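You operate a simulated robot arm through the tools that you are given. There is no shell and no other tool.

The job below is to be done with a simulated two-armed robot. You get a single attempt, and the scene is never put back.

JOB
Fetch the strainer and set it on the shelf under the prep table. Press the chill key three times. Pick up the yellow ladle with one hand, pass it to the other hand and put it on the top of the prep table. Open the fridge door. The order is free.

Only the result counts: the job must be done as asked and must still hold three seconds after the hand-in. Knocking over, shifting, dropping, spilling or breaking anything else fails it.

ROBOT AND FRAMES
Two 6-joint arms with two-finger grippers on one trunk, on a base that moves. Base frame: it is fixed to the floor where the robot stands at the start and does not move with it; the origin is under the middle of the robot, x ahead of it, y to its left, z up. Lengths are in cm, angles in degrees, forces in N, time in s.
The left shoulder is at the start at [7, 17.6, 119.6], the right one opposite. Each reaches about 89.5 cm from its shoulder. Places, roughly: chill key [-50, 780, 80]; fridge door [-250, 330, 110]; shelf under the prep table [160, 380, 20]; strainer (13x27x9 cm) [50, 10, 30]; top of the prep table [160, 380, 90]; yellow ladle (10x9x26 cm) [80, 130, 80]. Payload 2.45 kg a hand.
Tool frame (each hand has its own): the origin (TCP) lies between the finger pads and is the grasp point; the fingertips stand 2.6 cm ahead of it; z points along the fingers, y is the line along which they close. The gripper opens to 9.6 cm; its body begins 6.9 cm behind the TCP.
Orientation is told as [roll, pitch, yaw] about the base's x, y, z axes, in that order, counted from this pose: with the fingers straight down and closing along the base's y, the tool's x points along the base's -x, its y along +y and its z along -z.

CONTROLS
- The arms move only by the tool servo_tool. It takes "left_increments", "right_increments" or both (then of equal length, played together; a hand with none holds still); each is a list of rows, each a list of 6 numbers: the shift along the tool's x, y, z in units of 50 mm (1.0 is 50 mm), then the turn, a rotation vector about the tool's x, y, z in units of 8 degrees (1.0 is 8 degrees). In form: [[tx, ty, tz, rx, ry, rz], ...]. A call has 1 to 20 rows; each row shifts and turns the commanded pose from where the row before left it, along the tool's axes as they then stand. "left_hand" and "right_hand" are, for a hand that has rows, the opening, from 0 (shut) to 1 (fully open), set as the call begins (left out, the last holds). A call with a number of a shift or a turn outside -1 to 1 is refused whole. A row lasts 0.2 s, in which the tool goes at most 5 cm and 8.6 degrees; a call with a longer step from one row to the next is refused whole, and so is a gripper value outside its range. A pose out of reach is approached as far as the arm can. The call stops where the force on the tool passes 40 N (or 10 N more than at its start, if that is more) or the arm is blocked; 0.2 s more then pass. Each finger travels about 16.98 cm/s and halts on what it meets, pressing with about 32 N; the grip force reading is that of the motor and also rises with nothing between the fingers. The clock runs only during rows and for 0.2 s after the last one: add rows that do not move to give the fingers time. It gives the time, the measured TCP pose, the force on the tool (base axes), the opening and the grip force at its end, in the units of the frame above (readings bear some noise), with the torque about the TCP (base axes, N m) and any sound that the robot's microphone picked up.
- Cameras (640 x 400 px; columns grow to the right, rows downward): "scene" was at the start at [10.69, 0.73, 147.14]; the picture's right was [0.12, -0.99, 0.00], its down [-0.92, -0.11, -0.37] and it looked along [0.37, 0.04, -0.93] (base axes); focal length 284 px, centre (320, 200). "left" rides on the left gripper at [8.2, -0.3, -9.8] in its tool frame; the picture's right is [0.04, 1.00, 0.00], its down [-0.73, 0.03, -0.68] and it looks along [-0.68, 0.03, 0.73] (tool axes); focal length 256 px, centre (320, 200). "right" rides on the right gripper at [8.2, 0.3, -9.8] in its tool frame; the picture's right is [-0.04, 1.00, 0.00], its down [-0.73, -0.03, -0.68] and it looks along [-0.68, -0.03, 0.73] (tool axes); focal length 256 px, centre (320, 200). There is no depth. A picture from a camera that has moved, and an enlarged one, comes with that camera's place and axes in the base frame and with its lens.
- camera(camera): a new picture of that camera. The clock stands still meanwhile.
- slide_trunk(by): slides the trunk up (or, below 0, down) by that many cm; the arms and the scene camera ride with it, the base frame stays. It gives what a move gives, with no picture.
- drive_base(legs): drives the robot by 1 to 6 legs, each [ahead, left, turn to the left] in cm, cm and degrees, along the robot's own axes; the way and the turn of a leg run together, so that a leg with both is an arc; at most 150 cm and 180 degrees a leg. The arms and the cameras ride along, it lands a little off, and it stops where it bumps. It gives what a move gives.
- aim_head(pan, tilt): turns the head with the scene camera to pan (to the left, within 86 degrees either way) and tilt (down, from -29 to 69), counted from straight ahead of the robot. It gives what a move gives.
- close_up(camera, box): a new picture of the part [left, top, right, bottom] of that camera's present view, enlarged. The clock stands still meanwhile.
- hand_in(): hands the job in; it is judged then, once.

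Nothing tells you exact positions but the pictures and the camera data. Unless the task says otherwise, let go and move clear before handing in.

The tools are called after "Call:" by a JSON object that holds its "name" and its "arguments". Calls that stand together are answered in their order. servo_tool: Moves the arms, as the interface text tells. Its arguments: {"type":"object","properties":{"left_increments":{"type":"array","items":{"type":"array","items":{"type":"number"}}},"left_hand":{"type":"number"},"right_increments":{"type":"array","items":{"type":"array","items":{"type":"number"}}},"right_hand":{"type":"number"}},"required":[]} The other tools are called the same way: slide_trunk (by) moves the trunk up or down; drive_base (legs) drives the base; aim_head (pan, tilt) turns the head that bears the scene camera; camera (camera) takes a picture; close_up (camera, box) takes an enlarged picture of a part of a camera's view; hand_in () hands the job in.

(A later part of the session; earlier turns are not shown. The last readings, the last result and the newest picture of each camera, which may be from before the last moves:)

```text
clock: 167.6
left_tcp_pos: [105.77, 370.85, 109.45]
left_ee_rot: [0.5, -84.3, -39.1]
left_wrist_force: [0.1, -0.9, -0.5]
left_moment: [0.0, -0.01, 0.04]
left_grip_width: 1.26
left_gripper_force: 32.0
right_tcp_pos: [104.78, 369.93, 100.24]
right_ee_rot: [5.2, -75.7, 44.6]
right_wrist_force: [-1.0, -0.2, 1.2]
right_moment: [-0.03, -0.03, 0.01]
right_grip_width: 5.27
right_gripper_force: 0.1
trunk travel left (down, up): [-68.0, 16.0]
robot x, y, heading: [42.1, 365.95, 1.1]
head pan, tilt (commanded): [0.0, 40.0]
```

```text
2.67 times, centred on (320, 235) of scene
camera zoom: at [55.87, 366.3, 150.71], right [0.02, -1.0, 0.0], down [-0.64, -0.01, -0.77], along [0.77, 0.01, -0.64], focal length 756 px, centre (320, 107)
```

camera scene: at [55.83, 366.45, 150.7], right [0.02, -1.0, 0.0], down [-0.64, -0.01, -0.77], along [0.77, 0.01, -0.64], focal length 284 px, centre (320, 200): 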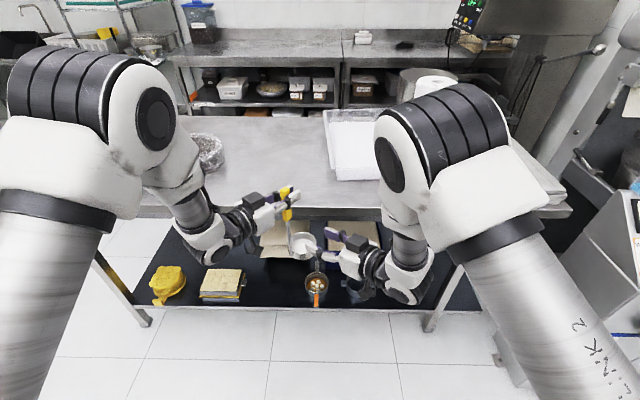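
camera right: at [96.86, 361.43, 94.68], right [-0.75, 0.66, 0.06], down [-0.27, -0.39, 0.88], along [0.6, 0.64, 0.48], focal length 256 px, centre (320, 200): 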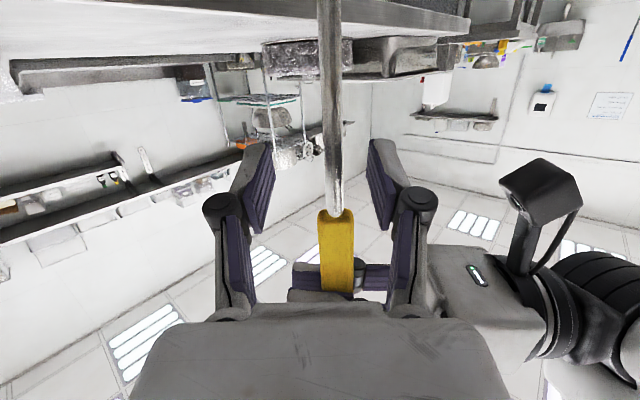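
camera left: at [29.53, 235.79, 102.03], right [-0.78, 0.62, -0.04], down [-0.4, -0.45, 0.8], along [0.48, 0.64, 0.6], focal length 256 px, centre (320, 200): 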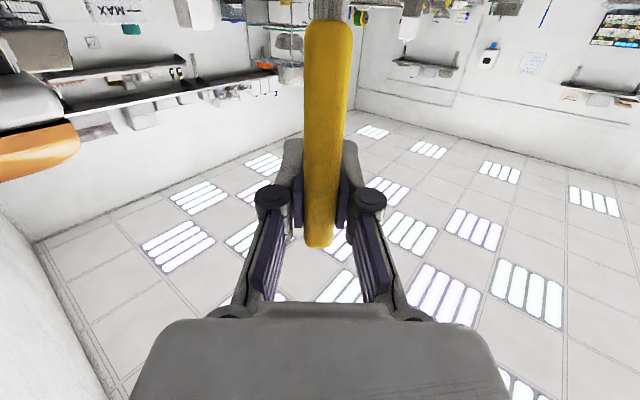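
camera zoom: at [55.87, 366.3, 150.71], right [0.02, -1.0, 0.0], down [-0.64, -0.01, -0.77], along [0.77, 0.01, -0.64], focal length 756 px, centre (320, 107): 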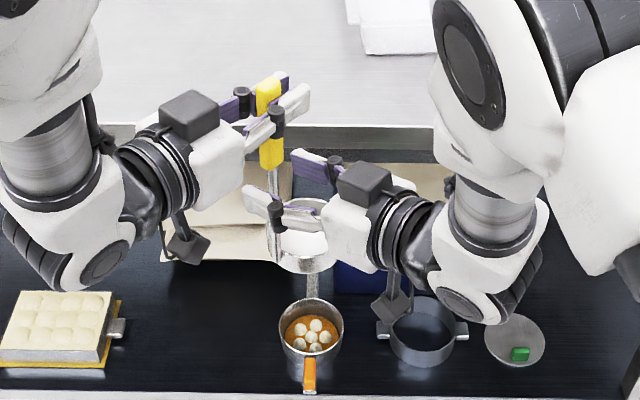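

The rod is now between the right pads, about 1.5 cm short of centre. A small final shift, then close the right hand while the left still holds.

Call:
{"name": "servo_tool", "arguments": {"left_increments": [[-0.007, -0.128, 0.068, 0, 0, 0], [-0.007, -0.128, 0.068, 0, 0, 0], [0, 0, 0, 0, 0, 0]]}}

Call:
{"name": "camera", "arguments": {"camera": "right"}}

Call:
{"name": "close_up", "arguments": {"camera": "scene", "box": [220, 160, 420, 310]}}

```text
clock: 168.4
left_tcp_pos: [105.54, 369.71, 109.37]
left_ee_rot: [-0.2, -84.3, -38.5]
left_wrist_force: [0.3, 0.1, -2.0]
left_moment: [-0.02, 0.02, -0.03]
left_grip_width: 1.29
left_gripper_force: 32.1
right_tcp_pos: [104.87, 369.93, 100.21]
right_ee_rot: [4.8, -75.7, 44.8]
right_wrist_force: [0.4, 0.4, 0.2]
right_moment: [0.01, 0.02, -0.01]
right_grip_width: 5.32
right_gripper_force: 0.2
trunk travel left (down, up): [-68.0, 16.0]
robot x, y, heading: [42.28, 366.4, 0.9]
head pan, tilt (commanded): [0.0, 40.0]
```

```text
taken
camera right: at [96.91, 361.51, 94.73], right [-0.75, 0.66, 0.06], down [-0.27, -0.39, 0.88], along [0.6, 0.64, 0.48], focal length 256 px, centre (320, 200)
```

right: 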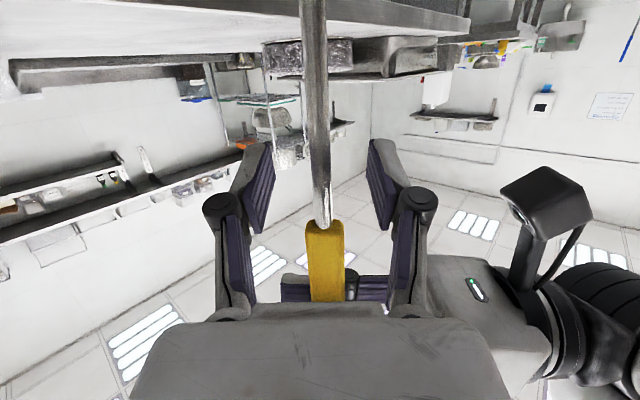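

```text
2.67 times, centred on (320, 235) of scene
camera zoom: at [55.9, 366.45, 150.7], right [0.02, -1.0, 0.0], down [-0.64, -0.01, -0.77], along [0.77, 0.01, -0.64], focal length 756 px, centre (320, 107)
```

zoom: 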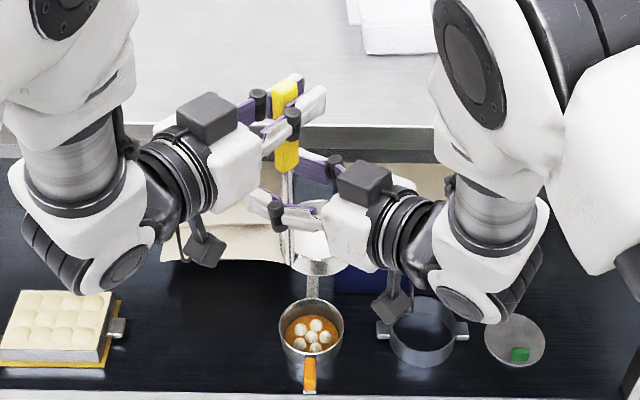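

The rod is centred between the right pads. Closing the right hand.

Call:
{"name": "servo_tool", "arguments": {"right_increments": [[0, 0, 0, 0, 0, 0], [0, 0, 0, 0, 0, 0], [0, 0, 0, 0, 0, 0], [0, 0, 0, 0, 0, 0]], "right_hand": 0}}

Call:
{"name": "camera", "arguments": {"camera": "right"}}

Call:
{"name": "close_up", "arguments": {"camera": "scene", "box": [220, 160, 420, 310]}}

```text
clock: 169.4
left_tcp_pos: [105.44, 369.66, 109.41]
left_ee_rot: [0.0, -84.4, -38.7]
left_wrist_force: [12.8, -4.4, -6.9]
left_moment: [-0.25, -0.48, -0.07]
left_grip_width: 1.29
left_gripper_force: 32.5
right_tcp_pos: [104.74, 369.93, 100.12]
right_ee_rot: [4.8, -75.8, 44.8]
right_wrist_force: [-12.8, 4.9, 5.3]
right_moment: [-0.09, -0.75, 0.01]
right_grip_width: 0.81
right_gripper_force: 32.3
trunk travel left (down, up): [-68.0, 16.0]
robot x, y, heading: [42.22, 365.88, 0.9]
head pan, tilt (commanded): [0.0, 40.0]
```

```text
taken
camera right: at [96.89, 361.49, 94.73], right [-0.75, 0.66, 0.06], down [-0.27, -0.39, 0.88], along [0.6, 0.64, 0.48], focal length 256 px, centre (320, 200)
```

right: 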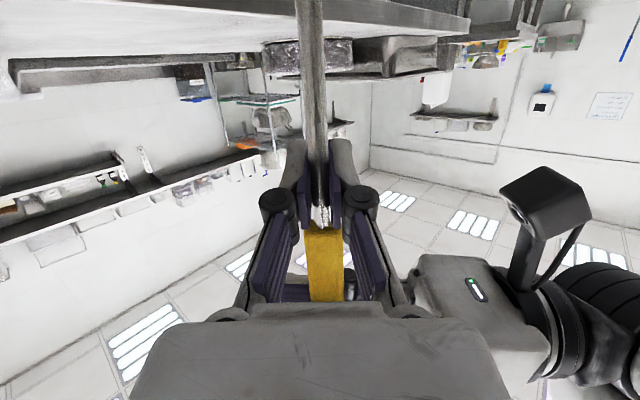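

```text
2.67 times, centred on (320, 235) of scene
camera zoom: at [55.89, 366.4, 150.7], right [0.02, -1.0, 0.0], down [-0.64, -0.01, -0.77], along [0.77, 0.01, -0.64], focal length 756 px, centre (320, 107)
```

zoom: 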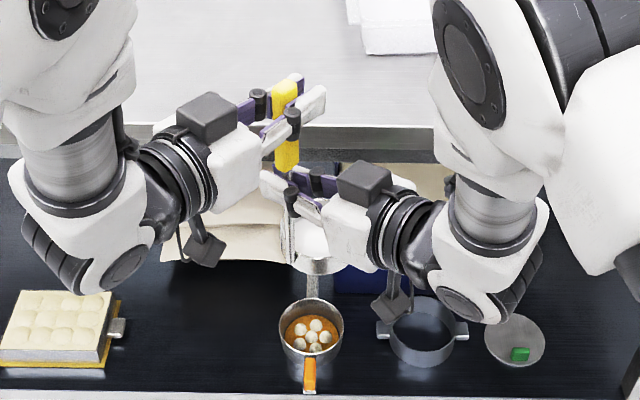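

The right hand holds the rod (0.81 cm). Now I'll open the left hand and withdraw it backward-left.

Call:
{"name": "servo_tool", "arguments": {"left_increments": [[0, 0, 0, 0, 0, 0], [0, 0, 0, 0, 0, 0], [0, 0, 0, 0, 0, 0]], "left_hand": 0.45}}

Call:
{"name": "servo_tool", "arguments": {"left_increments": [[0, 0, -0.2, 0, 0, 0], [0, 0, -0.3, 0, 0, 0], [0, 0, -0.4, 0, 0, 0], [0, 0, -0.4, 0, 0, 0], [0, 0, -0.5, 0, 0, 0], [0, 0, -0.5, 0, 0, 0]]}}

Call:
{"name": "camera", "arguments": {"camera": "right"}}

Call:
{"name": "close_up", "arguments": {"camera": "scene", "box": [220, 160, 420, 310]}}

```text
clock: 170.2
left_tcp_pos: [105.5, 369.58, 109.39]
left_ee_rot: [0.0, -84.3, -38.8]
left_wrist_force: [0.4, 0.4, 0.3]
left_moment: [-0.02, 0.02, 0.01]
left_grip_width: 4.29
left_gripper_force: 0.1
right_tcp_pos: [104.76, 369.95, 100.17]
right_ee_rot: [4.9, -75.7, 44.6]
right_wrist_force: [-0.5, 0.7, -0.2]
right_moment: [0.0, -0.01, -0.04]
right_grip_width: 0.8
right_gripper_force: 31.7
trunk travel left (down, up): [-68.0, 16.0]
robot x, y, heading: [42.41, 366.52, 1.0]
head pan, tilt (commanded): [0.0, 40.0]
```

```text
clock: 171.6
left_tcp_pos: [96.57, 376.85, 110.68]
left_ee_rot: [0.0, -84.4, -38.7]
left_wrist_force: [0.6, 0.7, -0.3]
left_moment: [0.0, -0.01, 0.01]
left_grip_width: 4.33
left_gripper_force: 0.0
right_tcp_pos: [104.7, 369.99, 100.13]
right_ee_rot: [4.6, -75.7, 45.0]
right_wrist_force: [0.4, 1.0, 0.5]
right_moment: [0.01, 0.02, -0.01]
right_grip_width: 0.81
right_gripper_force: 31.6
trunk travel left (down, up): [-68.0, 16.0]
robot x, y, heading: [42.61, 365.69, 1.4]
head pan, tilt (commanded): [0.0, 40.0]
```

```text
taken
camera right: at [96.86, 361.57, 94.75], right [-0.75, 0.66, 0.06], down [-0.28, -0.39, 0.88], along [0.6, 0.64, 0.48], focal length 256 px, centre (320, 200)
```

right: 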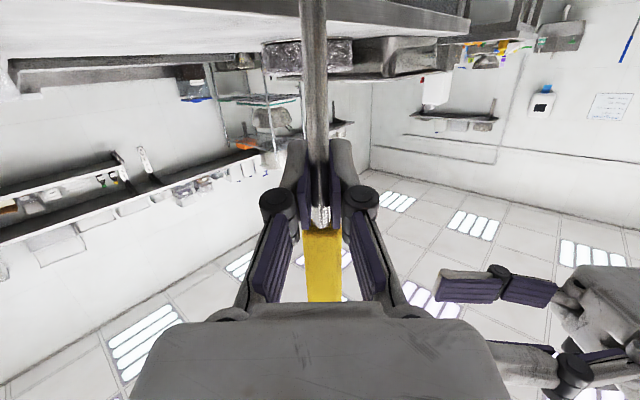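

```text
2.67 times, centred on (320, 235) of scene
camera zoom: at [55.83, 366.55, 150.71], right [0.02, -1.0, 0.0], down [-0.64, -0.01, -0.77], along [0.77, 0.01, -0.64], focal length 756 px, centre (320, 107)
```

zoom: 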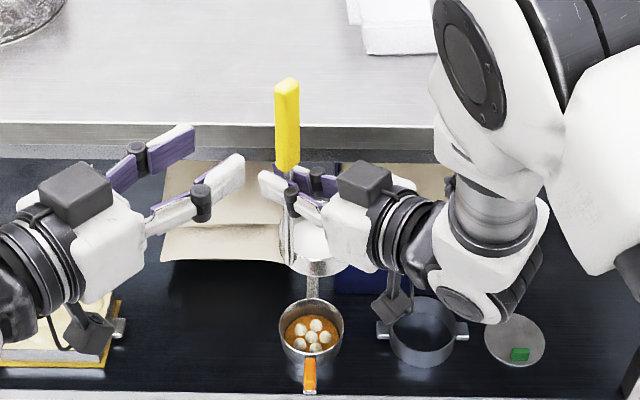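

The hand-over succeeded: the ladle is upright in the right hand. I'll move the left hand aside, raise the trunk so the cup clears the table top (z≈89), and check the free spot near (138, 385).

Call:
{"name": "servo_tool", "arguments": {"left_increments": [[0.03, 0.39, -0.31, 0, 0, 0], [0.03, 0.39, -0.31, 0, 0, 0], [0.03, 0.39, -0.31, 0, 0, 0], [0.03, 0.39, -0.31, 0, 0, 0], [0.03, 0.39, -0.31, 0, 0, 0]]}}

Call:
{"name": "slide_trunk", "arguments": {"by": 11}}

Call:
{"name": "camera", "arguments": {"camera": "scene"}}

Call:
{"name": "camera", "arguments": {"camera": "right"}}

```text
clock: 172.8
left_tcp_pos: [96.59, 389.16, 110.37]
left_ee_rot: [-0.4, -84.4, -38.4]
left_wrist_force: [-0.4, -0.3, -0.8]
left_moment: [-0.03, -0.01, -0.04]
left_grip_width: 4.3
left_gripper_force: 0.1
right_tcp_pos: [104.64, 370.04, 100.18]
right_ee_rot: [4.5, -75.7, 45.1]
right_wrist_force: [0.0, 1.5, 0.0]
right_moment: [0.03, 0.01, -0.03]
right_grip_width: 0.81
right_gripper_force: 32.4
trunk travel left (down, up): [-68.0, 16.0]
robot x, y, heading: [42.28, 366.07, 0.9]
head pan, tilt (commanded): [0.0, 40.0]
```

```text
clock: 174.2
left_tcp_pos: [96.74, 388.9, 121.48]
left_ee_rot: [-0.1, -84.3, -38.6]
left_wrist_force: [-0.3, 0.0, 0.1]
left_moment: [0.0, 0.0, 0.0]
left_grip_width: 4.32
left_gripper_force: 0.1
right_tcp_pos: [104.86, 369.97, 111.15]
right_ee_rot: [4.9, -75.7, 44.5]
right_wrist_force: [-1.1, 0.8, -1.1]
right_moment: [0.02, 0.02, -0.01]
right_grip_width: 0.78
right_gripper_force: 31.8
trunk travel left (down, up): [-79.0, 5.0]
robot x, y, heading: [42.04, 366.07, 1.1]
head pan, tilt (commanded): [0.0, 40.0]
```

```text
taken
camera scene: at [55.92, 366.4, 161.7], right [0.02, -1.0, 0.0], down [-0.64, -0.01, -0.77], along [0.77, 0.01, -0.64], focal length 284 px, centre (320, 200)
```

scene: 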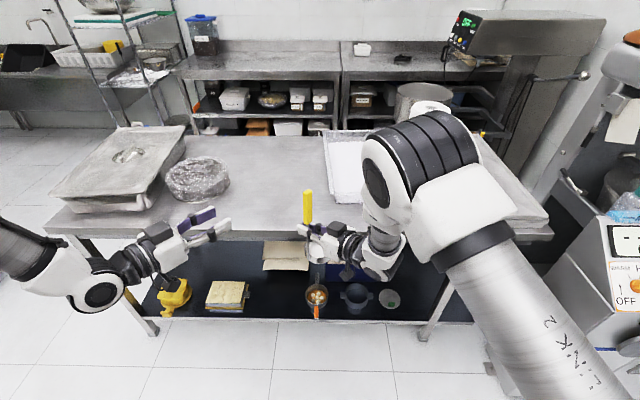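

```text
taken
camera right: at [96.91, 361.48, 105.69], right [-0.75, 0.66, 0.06], down [-0.27, -0.39, 0.88], along [0.6, 0.64, 0.48], focal length 256 px, centre (320, 200)
```

right: 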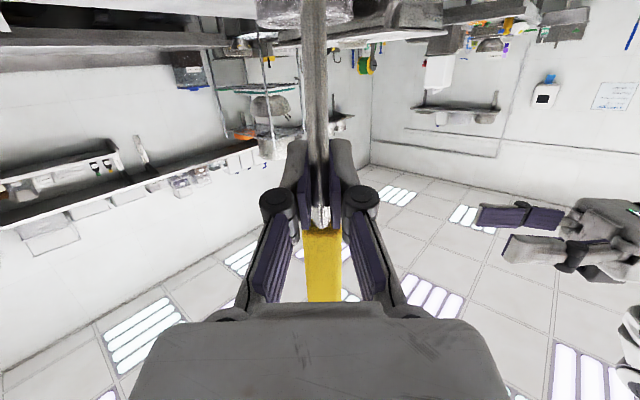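

The free table-top area spans about y 367–400, with the round pan beyond and the white tray on the right. I'll slide left 16 cm, then move ahead 33 cm with the cup about 7 cm above the surface.

Call:
{"name": "drive_base", "arguments": {"legs": [[0, 16.2, -1], [33, 0, 0]]}}

Call:
{"name": "camera", "arguments": {"camera": "scene"}}

Call:
{"name": "camera", "arguments": {"camera": "right"}}

Call:
{"name": "camera", "arguments": {"camera": "left"}}

```text
clock: 177.4
left_tcp_pos: [129.44, 404.34, 121.41]
left_ee_rot: [0.5, -84.4, -40.2]
left_wrist_force: [-1.3, 0.2, 0.3]
left_moment: [0.01, -0.01, -0.01]
left_grip_width: 4.32
left_gripper_force: 0.2
right_tcp_pos: [137.22, 385.17, 111.26]
right_ee_rot: [4.6, -75.9, 43.7]
right_wrist_force: [-1.0, 1.2, -0.8]
right_moment: [0.03, 0.08, 0.02]
right_grip_width: 0.81
right_gripper_force: 32.4
trunk travel left (down, up): [-79.0, 5.0]
robot x, y, heading: [74.8, 382.56, -0.1]
head pan, tilt (commanded): [0.0, 40.0]
```

```text
taken
camera scene: at [88.25, 382.52, 161.73], right [0.0, -1.0, 0.0], down [-0.64, 0.0, -0.77], along [0.77, 0.0, -0.64], focal length 284 px, centre (320, 200)
```

scene: 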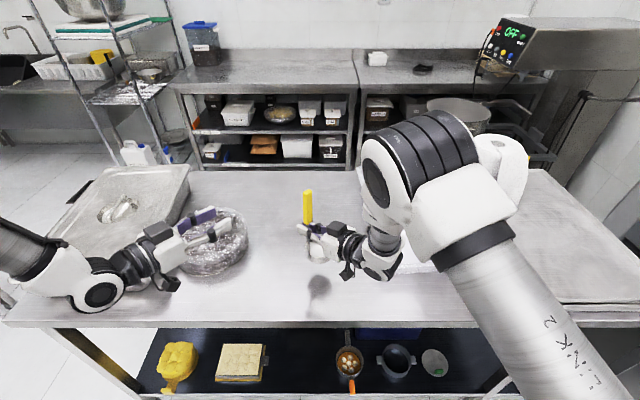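

```text
taken
camera right: at [129.22, 376.86, 105.79], right [-0.74, 0.67, 0.06], down [-0.28, -0.39, 0.88], along [0.61, 0.63, 0.48], focal length 256 px, centre (320, 200)
```

right: 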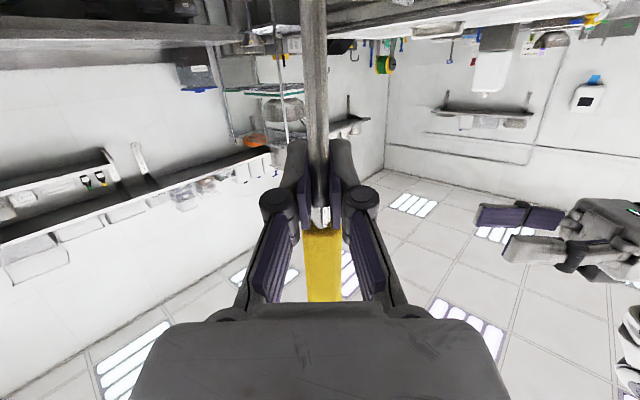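

```text
taken
camera left: at [121.01, 410.74, 114.27], right [0.64, 0.77, -0.04], down [-0.45, 0.41, 0.8], along [0.63, -0.49, 0.6], focal length 256 px, centre (320, 200)
```

left: 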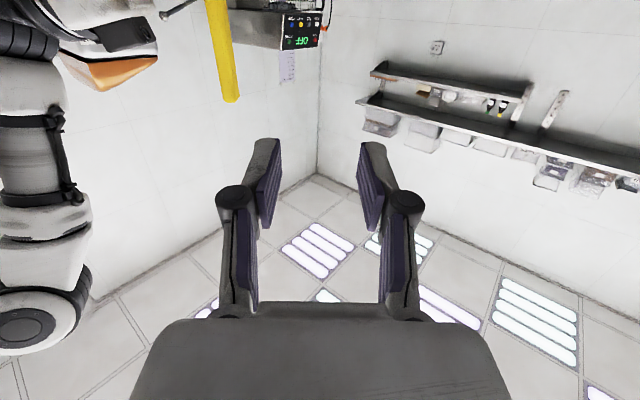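

The ladle is over the free spot with a shadow beneath it. I'll zoom in to judge the remaining height.

Call:
{"name": "close_up", "arguments": {"camera": "scene", "box": [240, 170, 420, 310]}}

```text
2.86 times, centred on (330, 240) of scene
camera zoom: at [88.25, 382.52, 161.73], right [0.0, -1.0, 0.0], down [-0.64, 0.0, -0.77], along [0.77, 0.0, -0.64], focal length 810 px, centre (291, 86)
```

zoom: 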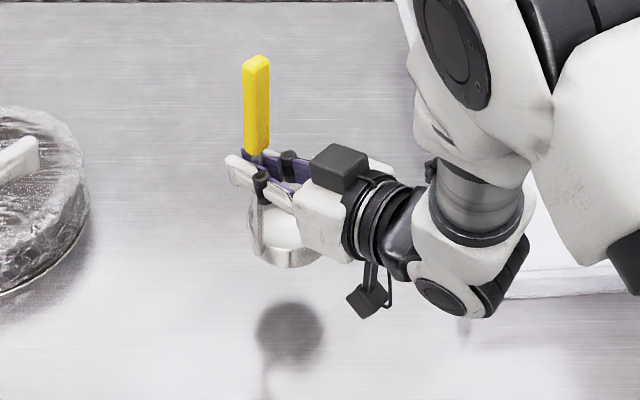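

From the reflection, the table top is at z≈89.5 and the cup bottom is about 7 cm above it. I'll lower the trunk 6 cm, then finish with the arm.

Call:
{"name": "slide_trunk", "arguments": {"by": -5.5}}

Call:
{"name": "close_up", "arguments": {"camera": "scene", "box": [240, 170, 420, 310]}}

```text
clock: 178.4
left_tcp_pos: [129.57, 404.4, 115.92]
left_ee_rot: [0.3, -84.4, -39.9]
left_wrist_force: [-0.2, -0.3, 0.0]
left_moment: [0.0, -0.02, 0.0]
left_grip_width: 4.29
left_gripper_force: 0.1
right_tcp_pos: [137.32, 385.16, 105.72]
right_ee_rot: [4.9, -75.8, 43.5]
right_wrist_force: [-1.2, 0.5, -1.0]
right_moment: [0.0, 0.04, 0.01]
right_grip_width: 0.81
right_gripper_force: 32.2
trunk travel left (down, up): [-73.5, 10.5]
robot x, y, heading: [75.21, 382.6, -0.0]
head pan, tilt (commanded): [0.0, 40.0]
```

```text
2.86 times, centred on (330, 240) of scene
camera zoom: at [88.35, 382.54, 156.22], right [0.0, -1.0, 0.0], down [-0.64, 0.0, -0.77], along [0.77, 0.0, -0.64], focal length 810 px, centre (291, 86)
```

zoom: 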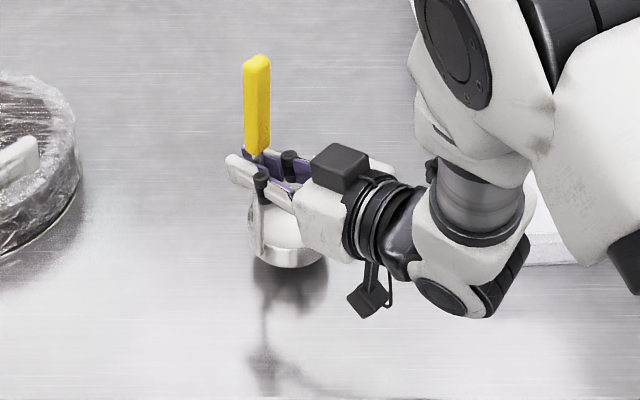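

The cup is now just above its reflection. I'll lower in small steps with the right arm, watching the force.

Call:
{"name": "servo_tool", "arguments": {"right_increments": [[0.0484, -0.001, 0.0124, 0, 0, 0], [0.0484, -0.001, 0.0124, 0, 0, 0], [0.0484, -0.001, 0.0124, 0, 0, 0], [0.0484, -0.001, 0.0124, 0, 0, 0]]}}

Call:
{"name": "close_up", "arguments": {"camera": "scene", "box": [270, 220, 370, 290]}}

```text
clock: 179.4
left_tcp_pos: [129.5, 404.26, 115.91]
left_ee_rot: [-0.2, -84.3, -39.6]
left_wrist_force: [-0.1, 0.3, 1.0]
left_moment: [-0.01, -0.01, -0.01]
left_grip_width: 4.34
left_gripper_force: 0.1
right_tcp_pos: [137.32, 385.27, 104.71]
right_ee_rot: [4.9, -75.7, 43.6]
right_wrist_force: [1.0, -0.1, -0.6]
right_moment: [0.03, 0.01, 0.0]
right_grip_width: 0.82
right_gripper_force: 32.0
trunk travel left (down, up): [-73.5, 10.5]
robot x, y, heading: [74.88, 382.67, -0.2]
head pan, tilt (commanded): [0.0, 40.0]
```

```text
5.71 times, centred on (320, 255) of scene
camera zoom: at [88.46, 382.56, 156.2], right [0.0, -1.0, 0.0], down [-0.64, 0.0, -0.77], along [0.77, 0.0, -0.64], focal length 1620 px, centre (320, -114)
```

zoom: 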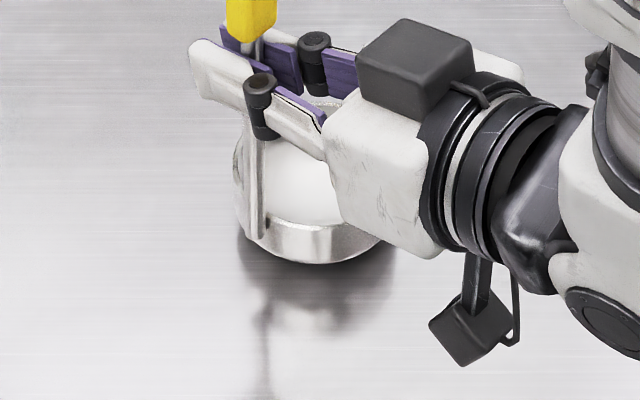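

Still a small gap under the cup. Continue lowering slowly.

Call:
{"name": "servo_tool", "arguments": {"right_increments": [[0.0387, -0.001, 0.0099, 0, 0, 0], [0.0387, -0.001, 0.0099, 0, 0, 0], [0.0387, -0.001, 0.0099, 0, 0, 0]]}}

Call:
{"name": "close_up", "arguments": {"camera": "scene", "box": [270, 220, 370, 290]}}

```text
clock: 180.2
left_tcp_pos: [129.33, 404.33, 115.99]
left_ee_rot: [0.2, -84.4, -39.9]
left_wrist_force: [-0.1, 0.6, -0.1]
left_moment: [0.01, 0.01, 0.03]
left_grip_width: 4.32
left_gripper_force: 0.1
right_tcp_pos: [137.23, 385.16, 104.25]
right_ee_rot: [4.5, -76.0, 43.9]
right_wrist_force: [-1.2, 1.2, 7.0]
right_moment: [-0.19, -0.23, -0.01]
right_grip_width: 0.8
right_gripper_force: 31.9
trunk travel left (down, up): [-73.5, 10.5]
robot x, y, heading: [74.71, 382.66, 0.1]
head pan, tilt (commanded): [0.0, 40.0]
```

```text
5.71 times, centred on (320, 255) of scene
camera zoom: at [88.27, 382.6, 156.24], right [0.0, -1.0, 0.0], down [-0.64, 0.0, -0.77], along [0.77, 0.0, -0.64], focal length 1620 px, centre (320, -114)
```

zoom: 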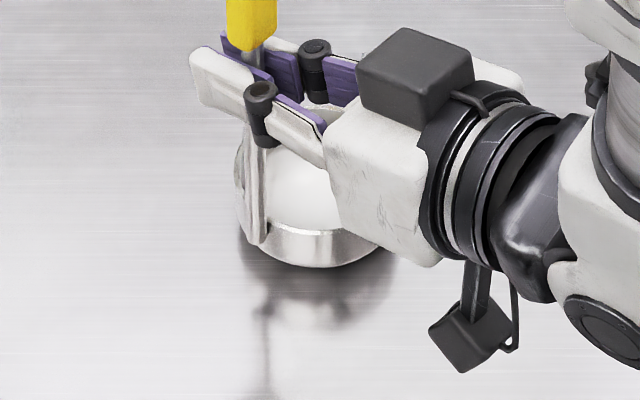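

The cup is resting on the table (7 N contact centred under the cup). I'll open the right hand and withdraw it straight back.

Call:
{"name": "servo_tool", "arguments": {"right_increments": [[-0.01, 0, -0.003, 0, 0, 0], [0, 0, 0, 0, 0, 0]]}}

Call:
{"name": "servo_tool", "arguments": {"right_increments": [[0, 0, 0, 0, 0, 0], [0, 0, 0, 0, 0, 0], [0, 0, 0, 0, 0, 0]], "right_hand": 0.45}}

Call:
{"name": "close_up", "arguments": {"camera": "scene", "box": [240, 170, 420, 310]}}

Call:
{"name": "camera", "arguments": {"camera": "right"}}

```text
clock: 180.8
left_tcp_pos: [129.42, 404.39, 116.05]
left_ee_rot: [0.3, -84.4, -40.0]
left_wrist_force: [-0.4, -0.5, -0.5]
left_moment: [-0.01, 0.02, 0.02]
left_grip_width: 4.3
left_gripper_force: 0.0
right_tcp_pos: [137.26, 385.16, 104.31]
right_ee_rot: [4.5, -75.7, 43.9]
right_wrist_force: [-1.6, 1.5, 8.9]
right_moment: [-0.15, -0.31, 0.05]
right_grip_width: 0.81
right_gripper_force: 32.0
trunk travel left (down, up): [-73.5, 10.5]
robot x, y, heading: [74.9, 382.48, -0.0]
head pan, tilt (commanded): [0.0, 40.0]
```

```text
clock: 181.6
left_tcp_pos: [129.69, 404.28, 115.93]
left_ee_rot: [-0.1, -84.3, -39.7]
left_wrist_force: [1.0, -0.6, 0.2]
left_moment: [0.03, 0.0, 0.03]
left_grip_width: 4.32
left_gripper_force: 0.0
right_tcp_pos: [137.41, 385.15, 104.12]
right_ee_rot: [4.9, -75.7, 43.4]
right_wrist_force: [0.7, 0.1, -0.3]
right_moment: [0.03, -0.05, -0.01]
right_grip_width: 4.32
right_gripper_force: 0.1
trunk travel left (down, up): [-73.5, 10.5]
robot x, y, heading: [74.49, 382.75, -0.0]
head pan, tilt (commanded): [0.0, 40.0]
```

```text
2.86 times, centred on (330, 240) of scene
camera zoom: at [88.46, 382.55, 156.2], right [0.0, -1.0, 0.0], down [-0.64, 0.0, -0.77], along [0.77, 0.0, -0.64], focal length 810 px, centre (291, 86)
```

zoom: 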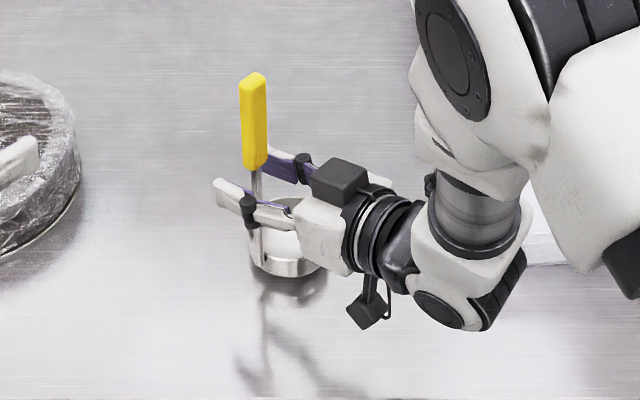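

```text
taken
camera right: at [129.33, 376.82, 98.7], right [-0.74, 0.67, 0.06], down [-0.28, -0.39, 0.88], along [0.61, 0.63, 0.48], focal length 256 px, centre (320, 200)
```

right: 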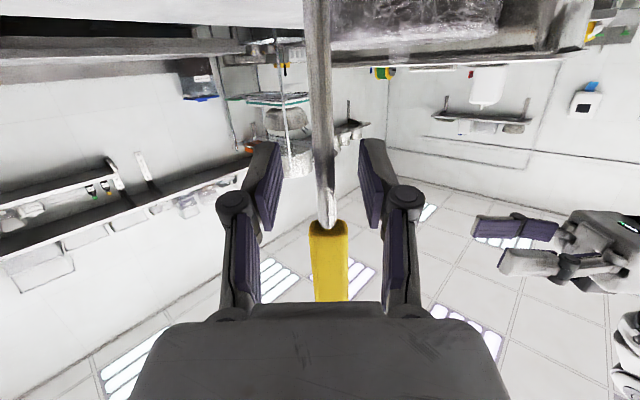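

The ladle stands on its own on the table. Withdrawing the right hand along its pointing axis.

Call:
{"name": "servo_tool", "arguments": {"right_increments": [[0, 0, -0.2, 0, 0, 0], [0, 0, -0.3, 0, 0, 0], [0, 0, -0.4, 0, 0, 0], [0, 0, -0.4, 0, 0, 0], [0, 0, -0.4, 0, 0, 0], [0, 0, -0.4, 0, 0, 0], [0, 0, -0.4, 0, 0, 0]]}}

Call:
{"name": "camera", "arguments": {"camera": "scene"}}

Call:
{"name": "close_up", "arguments": {"camera": "scene", "box": [240, 170, 420, 310]}}

```text
clock: 183.2
left_tcp_pos: [129.43, 404.1, 115.93]
left_ee_rot: [0.5, -84.4, -40.3]
left_wrist_force: [0.5, 1.1, -0.2]
left_moment: [-0.02, 0.02, 0.01]
left_grip_width: 4.3
left_gripper_force: 0.1
right_tcp_pos: [129.26, 376.03, 107.36]
right_ee_rot: [4.9, -75.9, 43.6]
right_wrist_force: [0.2, 0.8, -0.3]
right_moment: [-0.03, 0.01, -0.02]
right_grip_width: 4.34
right_gripper_force: 0.1
trunk travel left (down, up): [-73.5, 10.5]
robot x, y, heading: [74.95, 382.57, 0.1]
head pan, tilt (commanded): [0.0, 40.0]
```

```text
taken
camera scene: at [88.36, 382.43, 156.21], right [0.0, -1.0, 0.0], down [-0.64, 0.0, -0.77], along [0.77, 0.0, -0.64], focal length 284 px, centre (320, 200)
```

scene: 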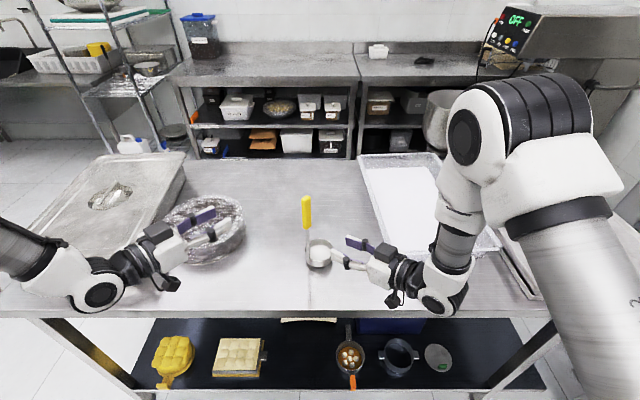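

```text
2.86 times, centred on (330, 240) of scene
camera zoom: at [88.36, 382.43, 156.21], right [0.0, -1.0, 0.0], down [-0.64, 0.0, -0.77], along [0.77, 0.0, -0.64], focal length 810 px, centre (291, 86)
```

zoom: 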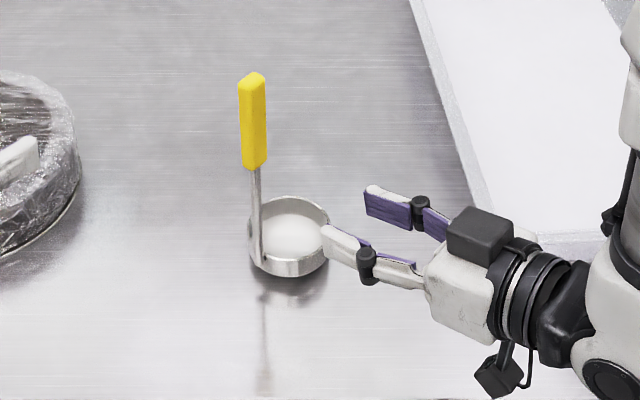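

The ladle stands upright on the prep table and both hands are clear of it. Next I'll back away and look toward the chill key.

Call:
{"name": "drive_base", "arguments": {"legs": [[-33, 0, 0]]}}

Call:
{"name": "camera", "arguments": {"camera": "scene"}}

Call:
{"name": "aim_head", "arguments": {"pan": 80, "tilt": 15}}

Call:
{"name": "camera", "arguments": {"camera": "scene"}}

```text
clock: 185.3
left_tcp_pos: [97.24, 403.87, 116.0]
left_ee_rot: [-0.3, -84.3, -40.1]
left_wrist_force: [-0.7, 0.2, 0.7]
left_moment: [-0.02, -0.02, -0.01]
left_grip_width: 4.31
left_gripper_force: 0.1
right_tcp_pos: [96.89, 375.68, 107.25]
right_ee_rot: [5.0, -75.6, 42.8]
right_wrist_force: [0.3, 0.1, 1.0]
right_moment: [-0.02, -0.02, -0.02]
right_grip_width: 4.33
right_gripper_force: 0.0
trunk travel left (down, up): [-73.5, 10.5]
robot x, y, heading: [42.14, 382.84, -0.7]
head pan, tilt (commanded): [0.0, 40.0]
```

```text
taken
camera scene: at [55.96, 382.65, 156.19], right [-0.01, -1.0, 0.0], down [-0.64, 0.01, -0.77], along [0.77, -0.01, -0.64], focal length 284 px, centre (320, 200)
```

scene: 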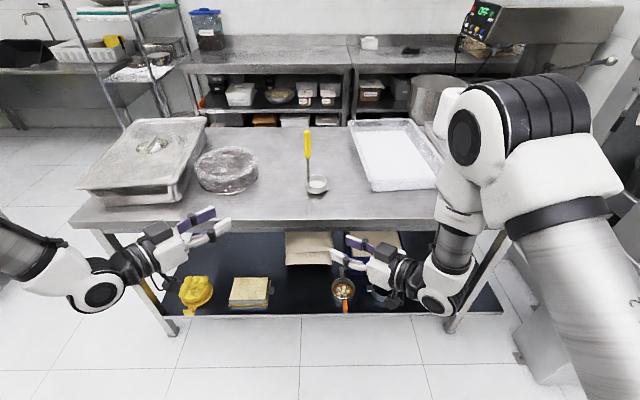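

```text
clock: 186.9
left_tcp_pos: [97.31, 403.99, 115.87]
left_ee_rot: [0.0, -84.3, -40.4]
left_wrist_force: [-0.5, 0.2, -0.7]
left_moment: [0.0, -0.02, 0.03]
left_grip_width: 4.35
left_gripper_force: 0.1
right_tcp_pos: [96.72, 375.84, 107.21]
right_ee_rot: [4.9, -75.7, 42.9]
right_wrist_force: [0.5, 0.0, 1.1]
right_moment: [0.0, 0.02, 0.02]
right_grip_width: 4.32
right_gripper_force: 0.1
trunk travel left (down, up): [-73.5, 10.5]
robot x, y, heading: [42.48, 382.79, -0.8]
head pan, tilt (commanded): [80.0, 15.0]
```

```text
taken
camera scene: at [49.14, 391.94, 160.16], right [0.98, -0.19, 0.0], down [-0.05, -0.25, -0.97], along [0.18, 0.95, -0.26], focal length 284 px, centre (320, 200)
```

scene: 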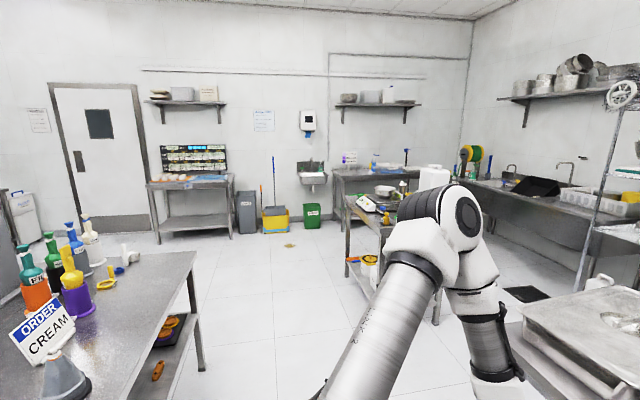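

Both placed objects look right. I'll zoom in on the table below the display board, where the chill key should be.

Call:
{"name": "close_up", "arguments": {"camera": "scene", "box": [140, 130, 250, 200]}}

Call:
{"name": "close_up", "arguments": {"camera": "scene", "box": [140, 160, 250, 250]}}

```text
5.71 times, centred on (195, 165) of scene
camera zoom: at [49.14, 391.94, 160.16], right [0.98, -0.19, 0.0], down [-0.05, -0.25, -0.97], along [0.18, 0.95, -0.26], focal length 1620 px, centre (1034, 400)
```

zoom: 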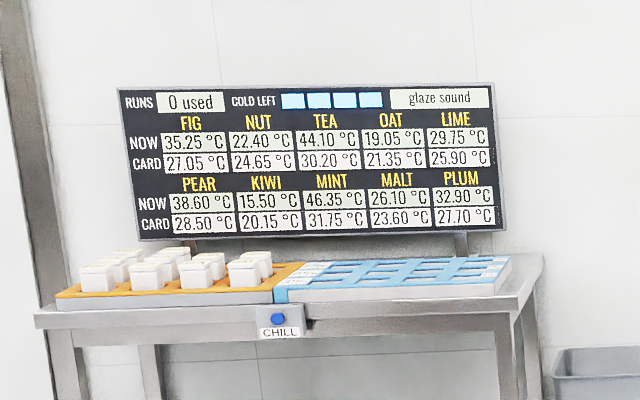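

```text
4.44 times, centred on (195, 205) of scene
camera zoom: at [49.14, 391.94, 160.16], right [0.98, -0.19, 0.0], down [-0.05, -0.25, -0.97], along [0.18, 0.95, -0.26], focal length 1260 px, centre (876, 178)
```

zoom: 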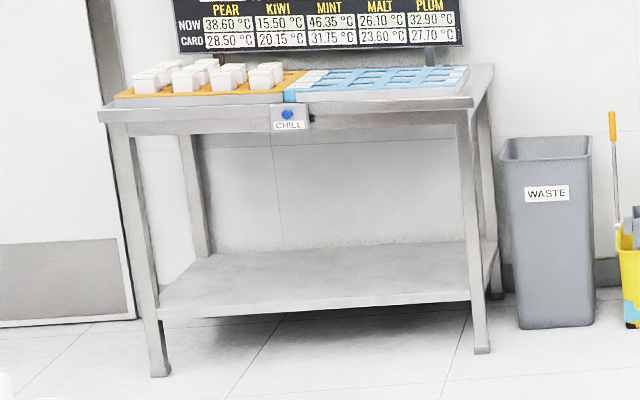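

The chill key is a blue button on the front face of the far table, at about (-52, 780, 82), facing me along -y. I'll turn left and drive up the aisle past the island.

Call:
{"name": "drive_base", "arguments": {"legs": [[0, 0, 90.8], [115, 0, 0]]}}

Call:
{"name": "aim_head", "arguments": {"pan": 15, "tilt": 25}}

Call:
{"name": "camera", "arguments": {"camera": "scene"}}

```text
clock: 196.4
left_tcp_pos: [17.44, 547.64, 115.82]
left_ee_rot: [0.0, -84.2, 51.0]
left_wrist_force: [0.0, -1.3, -0.3]
left_moment: [-0.01, 0.01, -0.02]
left_grip_width: 4.32
left_gripper_force: 0.1
right_tcp_pos: [45.71, 547.92, 107.33]
right_ee_rot: [4.7, -75.7, 134.6]
right_wrist_force: [-0.5, 0.0, 0.2]
right_moment: [-0.01, -0.02, -0.01]
right_grip_width: 4.3
right_gripper_force: 0.1
trunk travel left (down, up): [-73.5, 10.5]
robot x, y, heading: [40.33, 493.19, 90.6]
head pan, tilt (commanded): [80.0, 15.0]
```

```text
clock: 197.8
left_tcp_pos: [17.41, 547.59, 115.9]
left_ee_rot: [0.0, -84.3, 51.1]
left_wrist_force: [0.1, -0.2, 0.8]
left_moment: [0.0, -0.01, 0.0]
left_grip_width: 4.32
left_gripper_force: 0.1
right_tcp_pos: [45.71, 547.83, 107.45]
right_ee_rot: [5.0, -75.7, 134.4]
right_wrist_force: [0.0, 1.0, -0.6]
right_moment: [-0.01, 0.01, -0.05]
right_grip_width: 4.31
right_gripper_force: 0.0
trunk travel left (down, up): [-73.5, 10.5]
robot x, y, heading: [39.71, 493.3, 90.9]
head pan, tilt (commanded): [15.0, 25.0]
```

```text
taken
camera scene: at [37.58, 507.22, 158.54], right [0.96, 0.27, 0.0], down [0.11, -0.41, -0.91], along [-0.25, 0.87, -0.42], focal length 284 px, centre (320, 200)
```

scene: 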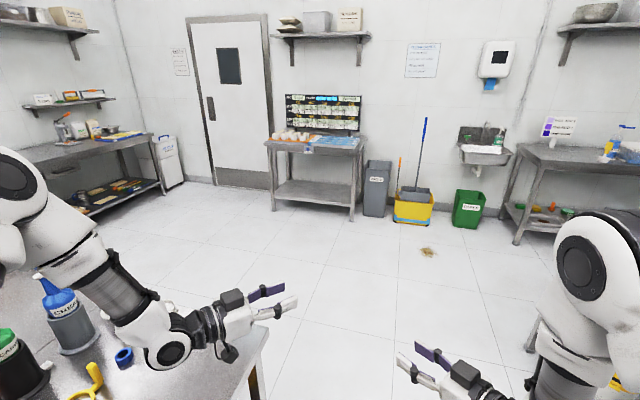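

The way ahead is clear, and there's a small item on the floor around (75, 753) that my route avoids. I'll continue ahead and then slide left in front of the key's table.

Call:
{"name": "drive_base", "arguments": {"legs": [[118, 0, -0.8], [0, 92, 0]]}}

Call:
{"name": "aim_head", "arguments": {"pan": 0, "tilt": 30}}

Call:
{"name": "camera", "arguments": {"camera": "scene"}}

Call:
{"name": "close_up", "arguments": {"camera": "scene", "box": [220, 80, 420, 205]}}

```text
clock: 208.5
left_tcp_pos: [-73.68, 672.5, 115.93]
left_ee_rot: [0.1, -84.3, 49.5]
left_wrist_force: [-0.1, 0.6, 0.6]
left_moment: [0.0, 0.01, 0.02]
left_grip_width: 4.31
left_gripper_force: 0.0
right_tcp_pos: [-45.57, 672.11, 107.37]
right_ee_rot: [4.9, -75.8, 133.1]
right_wrist_force: [0.5, -0.6, 0.0]
right_moment: [0.02, 0.0, -0.03]
right_grip_width: 4.3
right_gripper_force: 0.1
trunk travel left (down, up): [-73.5, 10.5]
robot x, y, heading: [-52.09, 617.43, 89.1]
head pan, tilt (commanded): [15.0, 25.0]
```

```text
clock: 209.3
left_tcp_pos: [-73.75, 672.43, 115.85]
left_ee_rot: [-0.2, -84.2, 49.9]
left_wrist_force: [-0.1, -0.1, 0.0]
left_moment: [-0.01, -0.01, -0.02]
left_grip_width: 4.34
left_gripper_force: 0.2
right_tcp_pos: [-45.53, 671.95, 107.28]
right_ee_rot: [4.8, -75.7, 133.0]
right_wrist_force: [0.0, -1.1, 1.1]
right_moment: [-0.03, 0.01, 0.04]
right_grip_width: 4.34
right_gripper_force: 0.1
trunk travel left (down, up): [-73.5, 10.5]
robot x, y, heading: [-52.15, 617.37, 89.3]
head pan, tilt (commanded): [0.0, 30.0]
```

```text
taken
camera scene: at [-52.28, 631.67, 157.74], right [1.0, -0.01, 0.0], down [-0.01, -0.5, -0.87], along [0.01, 0.87, -0.5], focal length 284 px, centre (320, 200)
```

scene: 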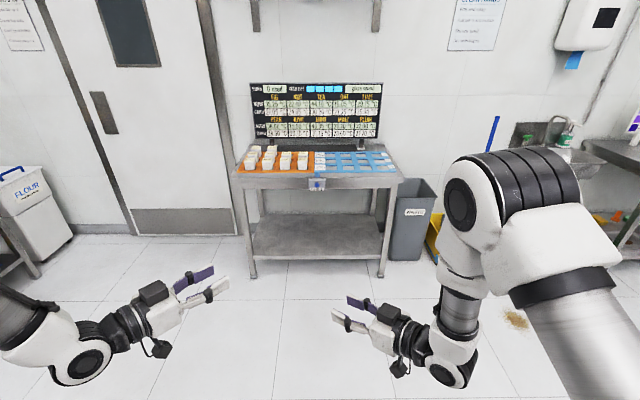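

```text
3.20 times, centred on (320, 142) of scene
camera zoom: at [-52.28, 631.67, 157.74], right [1.0, -0.01, 0.0], down [-0.01, -0.5, -0.87], along [0.01, 0.87, -0.5], focal length 907 px, centre (320, 384)
```

zoom: 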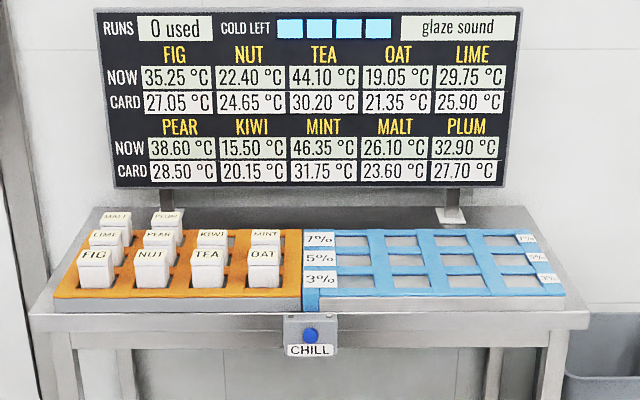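

The CHILL button is at about (-52.2, 779.5, 82.7). I'll turn the right hand to point straight ahead, close it, and lower the trunk to button height.

Call:
{"name": "servo_tool", "arguments": {"right_increments": [[0, 0, 0, 0.847, -0.017, 0.216], [0, 0, 0, 0.847, -0.017, 0.216], [0, 0, 0, 0.847, -0.017, 0.216], [0, 0, 0, 0.847, -0.017, 0.216], [0, 0, 0, 0.847, -0.017, 0.216], [0, 0, 0, 0.847, -0.017, 0.216], [0, 0, 0, 0.847, -0.017, 0.216], [0, 0, 0, 0, -0.75, 0], [0, 0, 0, 0, -0.75, 0]], "right_hand": 0}}

Call:
{"name": "slide_trunk", "arguments": {"by": -20}}

Call:
{"name": "camera", "arguments": {"camera": "scene"}}

```text
clock: 211.3
left_tcp_pos: [-73.67, 672.45, 115.83]
left_ee_rot: [-0.1, -84.2, 49.7]
left_wrist_force: [0.4, 0.6, -0.4]
left_moment: [-0.01, 0.0, -0.02]
left_grip_width: 4.33
left_gripper_force: 0.1
right_tcp_pos: [-34.8, 675.53, 105.68]
right_ee_rot: [28.1, -87.4, 60.7]
right_wrist_force: [-0.3, 0.3, 1.0]
right_moment: [0.02, 0.01, -0.01]
right_grip_width: 0.01
right_gripper_force: 28.3
right hand out of reach, approached as far as the arm can: row 3, 4, 5, 6, 7
trunk travel left (down, up): [-73.5, 10.5]
robot x, y, heading: [-52.23, 617.42, 89.3]
head pan, tilt (commanded): [0.0, 30.0]
```

```text
clock: 213.4
left_tcp_pos: [-73.65, 672.32, 95.98]
left_ee_rot: [0.1, -84.3, 49.6]
left_wrist_force: [0.6, 0.2, 0.1]
left_moment: [0.02, 0.03, 0.02]
left_grip_width: 4.31
left_gripper_force: 0.0
right_tcp_pos: [-34.82, 675.5, 85.82]
right_ee_rot: [28.5, -87.4, 60.4]
right_wrist_force: [0.8, -0.1, 0.4]
right_moment: [-0.05, -0.01, -0.02]
right_grip_width: 0.0
right_gripper_force: 28.2
trunk travel left (down, up): [-53.5, 30.5]
robot x, y, heading: [-52.39, 617.85, 89.4]
head pan, tilt (commanded): [0.0, 30.0]
```

```text
taken
camera scene: at [-52.24, 631.64, 137.75], right [1.0, -0.01, 0.0], down [-0.01, -0.5, -0.87], along [0.01, 0.87, -0.5], focal length 284 px, centre (320, 200)
```

scene: 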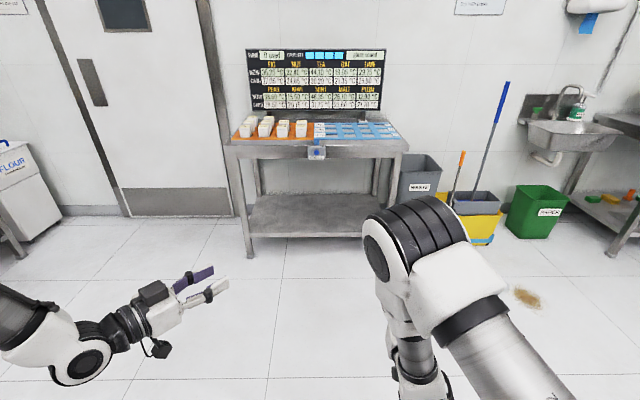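

The right hand now points along +y with fingers closed at z≈85.8. I'll extend it 10 cm, lower 3 cm, and drive to bring the fingertips in front of the button, stopping well short.

Call:
{"name": "servo_tool", "arguments": {"right_increments": [[0, 0, 0.4, 0, 0, 0], [0, 0, 0.4, 0, 0, 0], [0, 0, 0.4, 0, 0, 0], [0, 0, 0.4, 0, 0, 0], [0, 0, 0.4, 0, 0, 0]]}}

Call:
{"name": "slide_trunk", "arguments": {"by": -2.8}}

Call:
{"name": "drive_base", "arguments": {"legs": [[60, 17.4, 0.6]]}}

Call:
{"name": "camera", "arguments": {"camera": "right"}}

Call:
{"name": "camera", "arguments": {"camera": "scene"}}

```text
clock: 214.6
left_tcp_pos: [-73.71, 672.37, 95.87]
left_ee_rot: [-0.1, -84.3, 49.8]
left_wrist_force: [-0.2, -1.0, 0.7]
left_moment: [-0.02, -0.01, -0.02]
left_grip_width: 4.3
left_gripper_force: 0.0
right_tcp_pos: [-34.55, 685.49, 85.28]
right_ee_rot: [28.2, -87.4, 60.8]
right_wrist_force: [1.5, 0.1, 0.0]
right_moment: [0.03, 0.02, 0.01]
right_grip_width: 0.0
right_gripper_force: 28.2
trunk travel left (down, up): [-53.5, 30.5]
robot x, y, heading: [-52.63, 617.31, 89.4]
head pan, tilt (commanded): [0.0, 30.0]
```

```text
clock: 215.4
left_tcp_pos: [-73.81, 672.43, 93.23]
left_ee_rot: [0.2, -84.3, 49.4]
left_wrist_force: [-0.5, -1.6, -0.3]
left_moment: [-0.04, -0.02, 0.0]
left_grip_width: 4.29
left_gripper_force: 0.0
right_tcp_pos: [-34.7, 685.28, 82.52]
right_ee_rot: [28.8, -87.4, 60.0]
right_wrist_force: [-0.5, -0.7, 0.3]
right_moment: [-0.02, -0.02, -0.02]
right_grip_width: 0.01
right_gripper_force: 29.0
trunk travel left (down, up): [-50.7, 33.3]
robot x, y, heading: [-52.53, 617.77, 89.3]
head pan, tilt (commanded): [0.0, 30.0]
```

```text
clock: 218.8
left_tcp_pos: [-90.63, 731.37, 93.04]
left_ee_rot: [-0.3, -84.3, 50.4]
left_wrist_force: [-0.2, 0.6, 0.0]
left_moment: [0.01, -0.02, 0.01]
left_grip_width: 4.31
left_gripper_force: 0.1
right_tcp_pos: [-51.76, 744.77, 82.39]
right_ee_rot: [27.8, -87.4, 61.3]
right_wrist_force: [0.3, 0.4, -1.0]
right_moment: [-0.01, -0.04, 0.01]
right_grip_width: 0.02
right_gripper_force: 28.0
trunk travel left (down, up): [-50.7, 33.3]
robot x, y, heading: [-69.0, 676.9, 89.7]
head pan, tilt (commanded): [0.0, 30.0]
```

```text
taken
camera right: at [-52.36, 734.63, 74.69], right [-1.0, 0.02, 0.06], down [0.04, -0.65, 0.76], along [0.05, 0.76, 0.65], focal length 256 px, centre (320, 200)
```

right: 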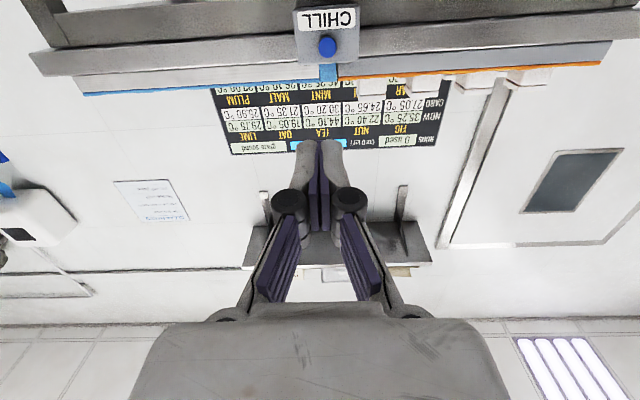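

```text
taken
camera scene: at [-68.84, 690.92, 134.94], right [1.0, 0.0, 0.0], down [0.0, -0.5, -0.87], along [0.0, 0.87, -0.5], focal length 284 px, centre (320, 200)
```

scene: 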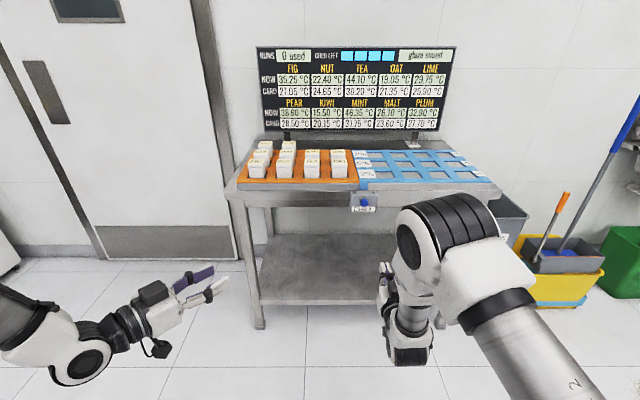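

The right camera puts the button at about (-52.5, 779, 82.5), almost exactly in line with the fingertips. I'll drive 25 cm closer.

Call:
{"name": "drive_base", "arguments": {"legs": [[25, 0.7, 0]]}}

Call:
{"name": "camera", "arguments": {"camera": "right"}}

Call:
{"name": "camera", "arguments": {"camera": "scene"}}

```text
clock: 220.6
left_tcp_pos: [-91.58, 755.87, 93.11]
left_ee_rot: [-0.2, -84.3, 50.8]
left_wrist_force: [-0.2, 0.2, -0.6]
left_moment: [0.01, 0.0, -0.02]
left_grip_width: 4.32
left_gripper_force: 0.1
right_tcp_pos: [-52.63, 769.37, 82.42]
right_ee_rot: [27.7, -87.3, 61.8]
right_wrist_force: [0.0, 0.7, -0.6]
right_moment: [-0.01, 0.04, 0.02]
right_grip_width: 0.01
right_gripper_force: 28.3
trunk travel left (down, up): [-50.7, 33.3]
robot x, y, heading: [-69.79, 701.31, 90.0]
head pan, tilt (commanded): [0.0, 30.0]
```

```text
taken
camera right: at [-53.31, 759.21, 74.67], right [-1.0, 0.01, 0.06], down [0.04, -0.65, 0.76], along [0.05, 0.76, 0.65], focal length 256 px, centre (320, 200)
```

right: 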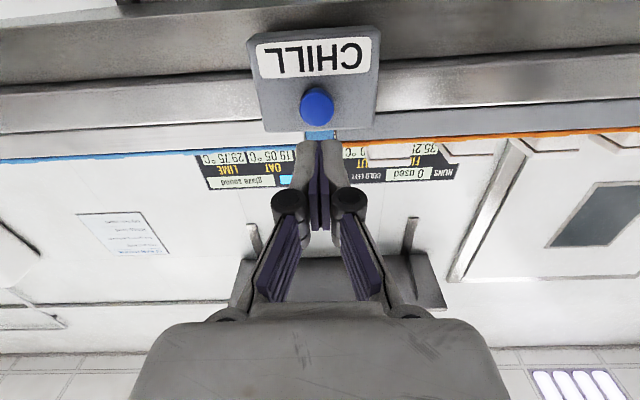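

```text
taken
camera scene: at [-69.56, 715.45, 134.93], right [1.0, 0.0, 0.0], down [0.0, -0.5, -0.87], along [0.0, 0.87, -0.5], focal length 284 px, centre (320, 200)
```

scene: 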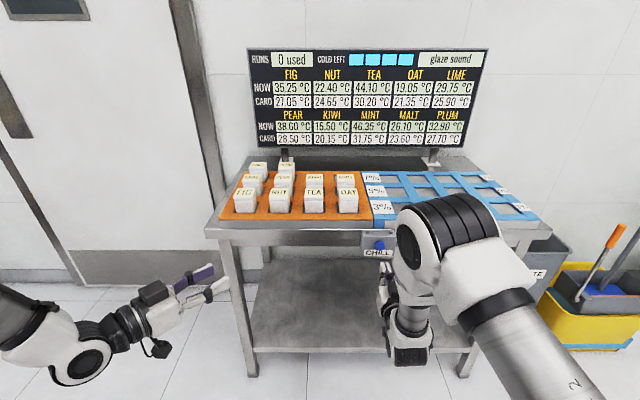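

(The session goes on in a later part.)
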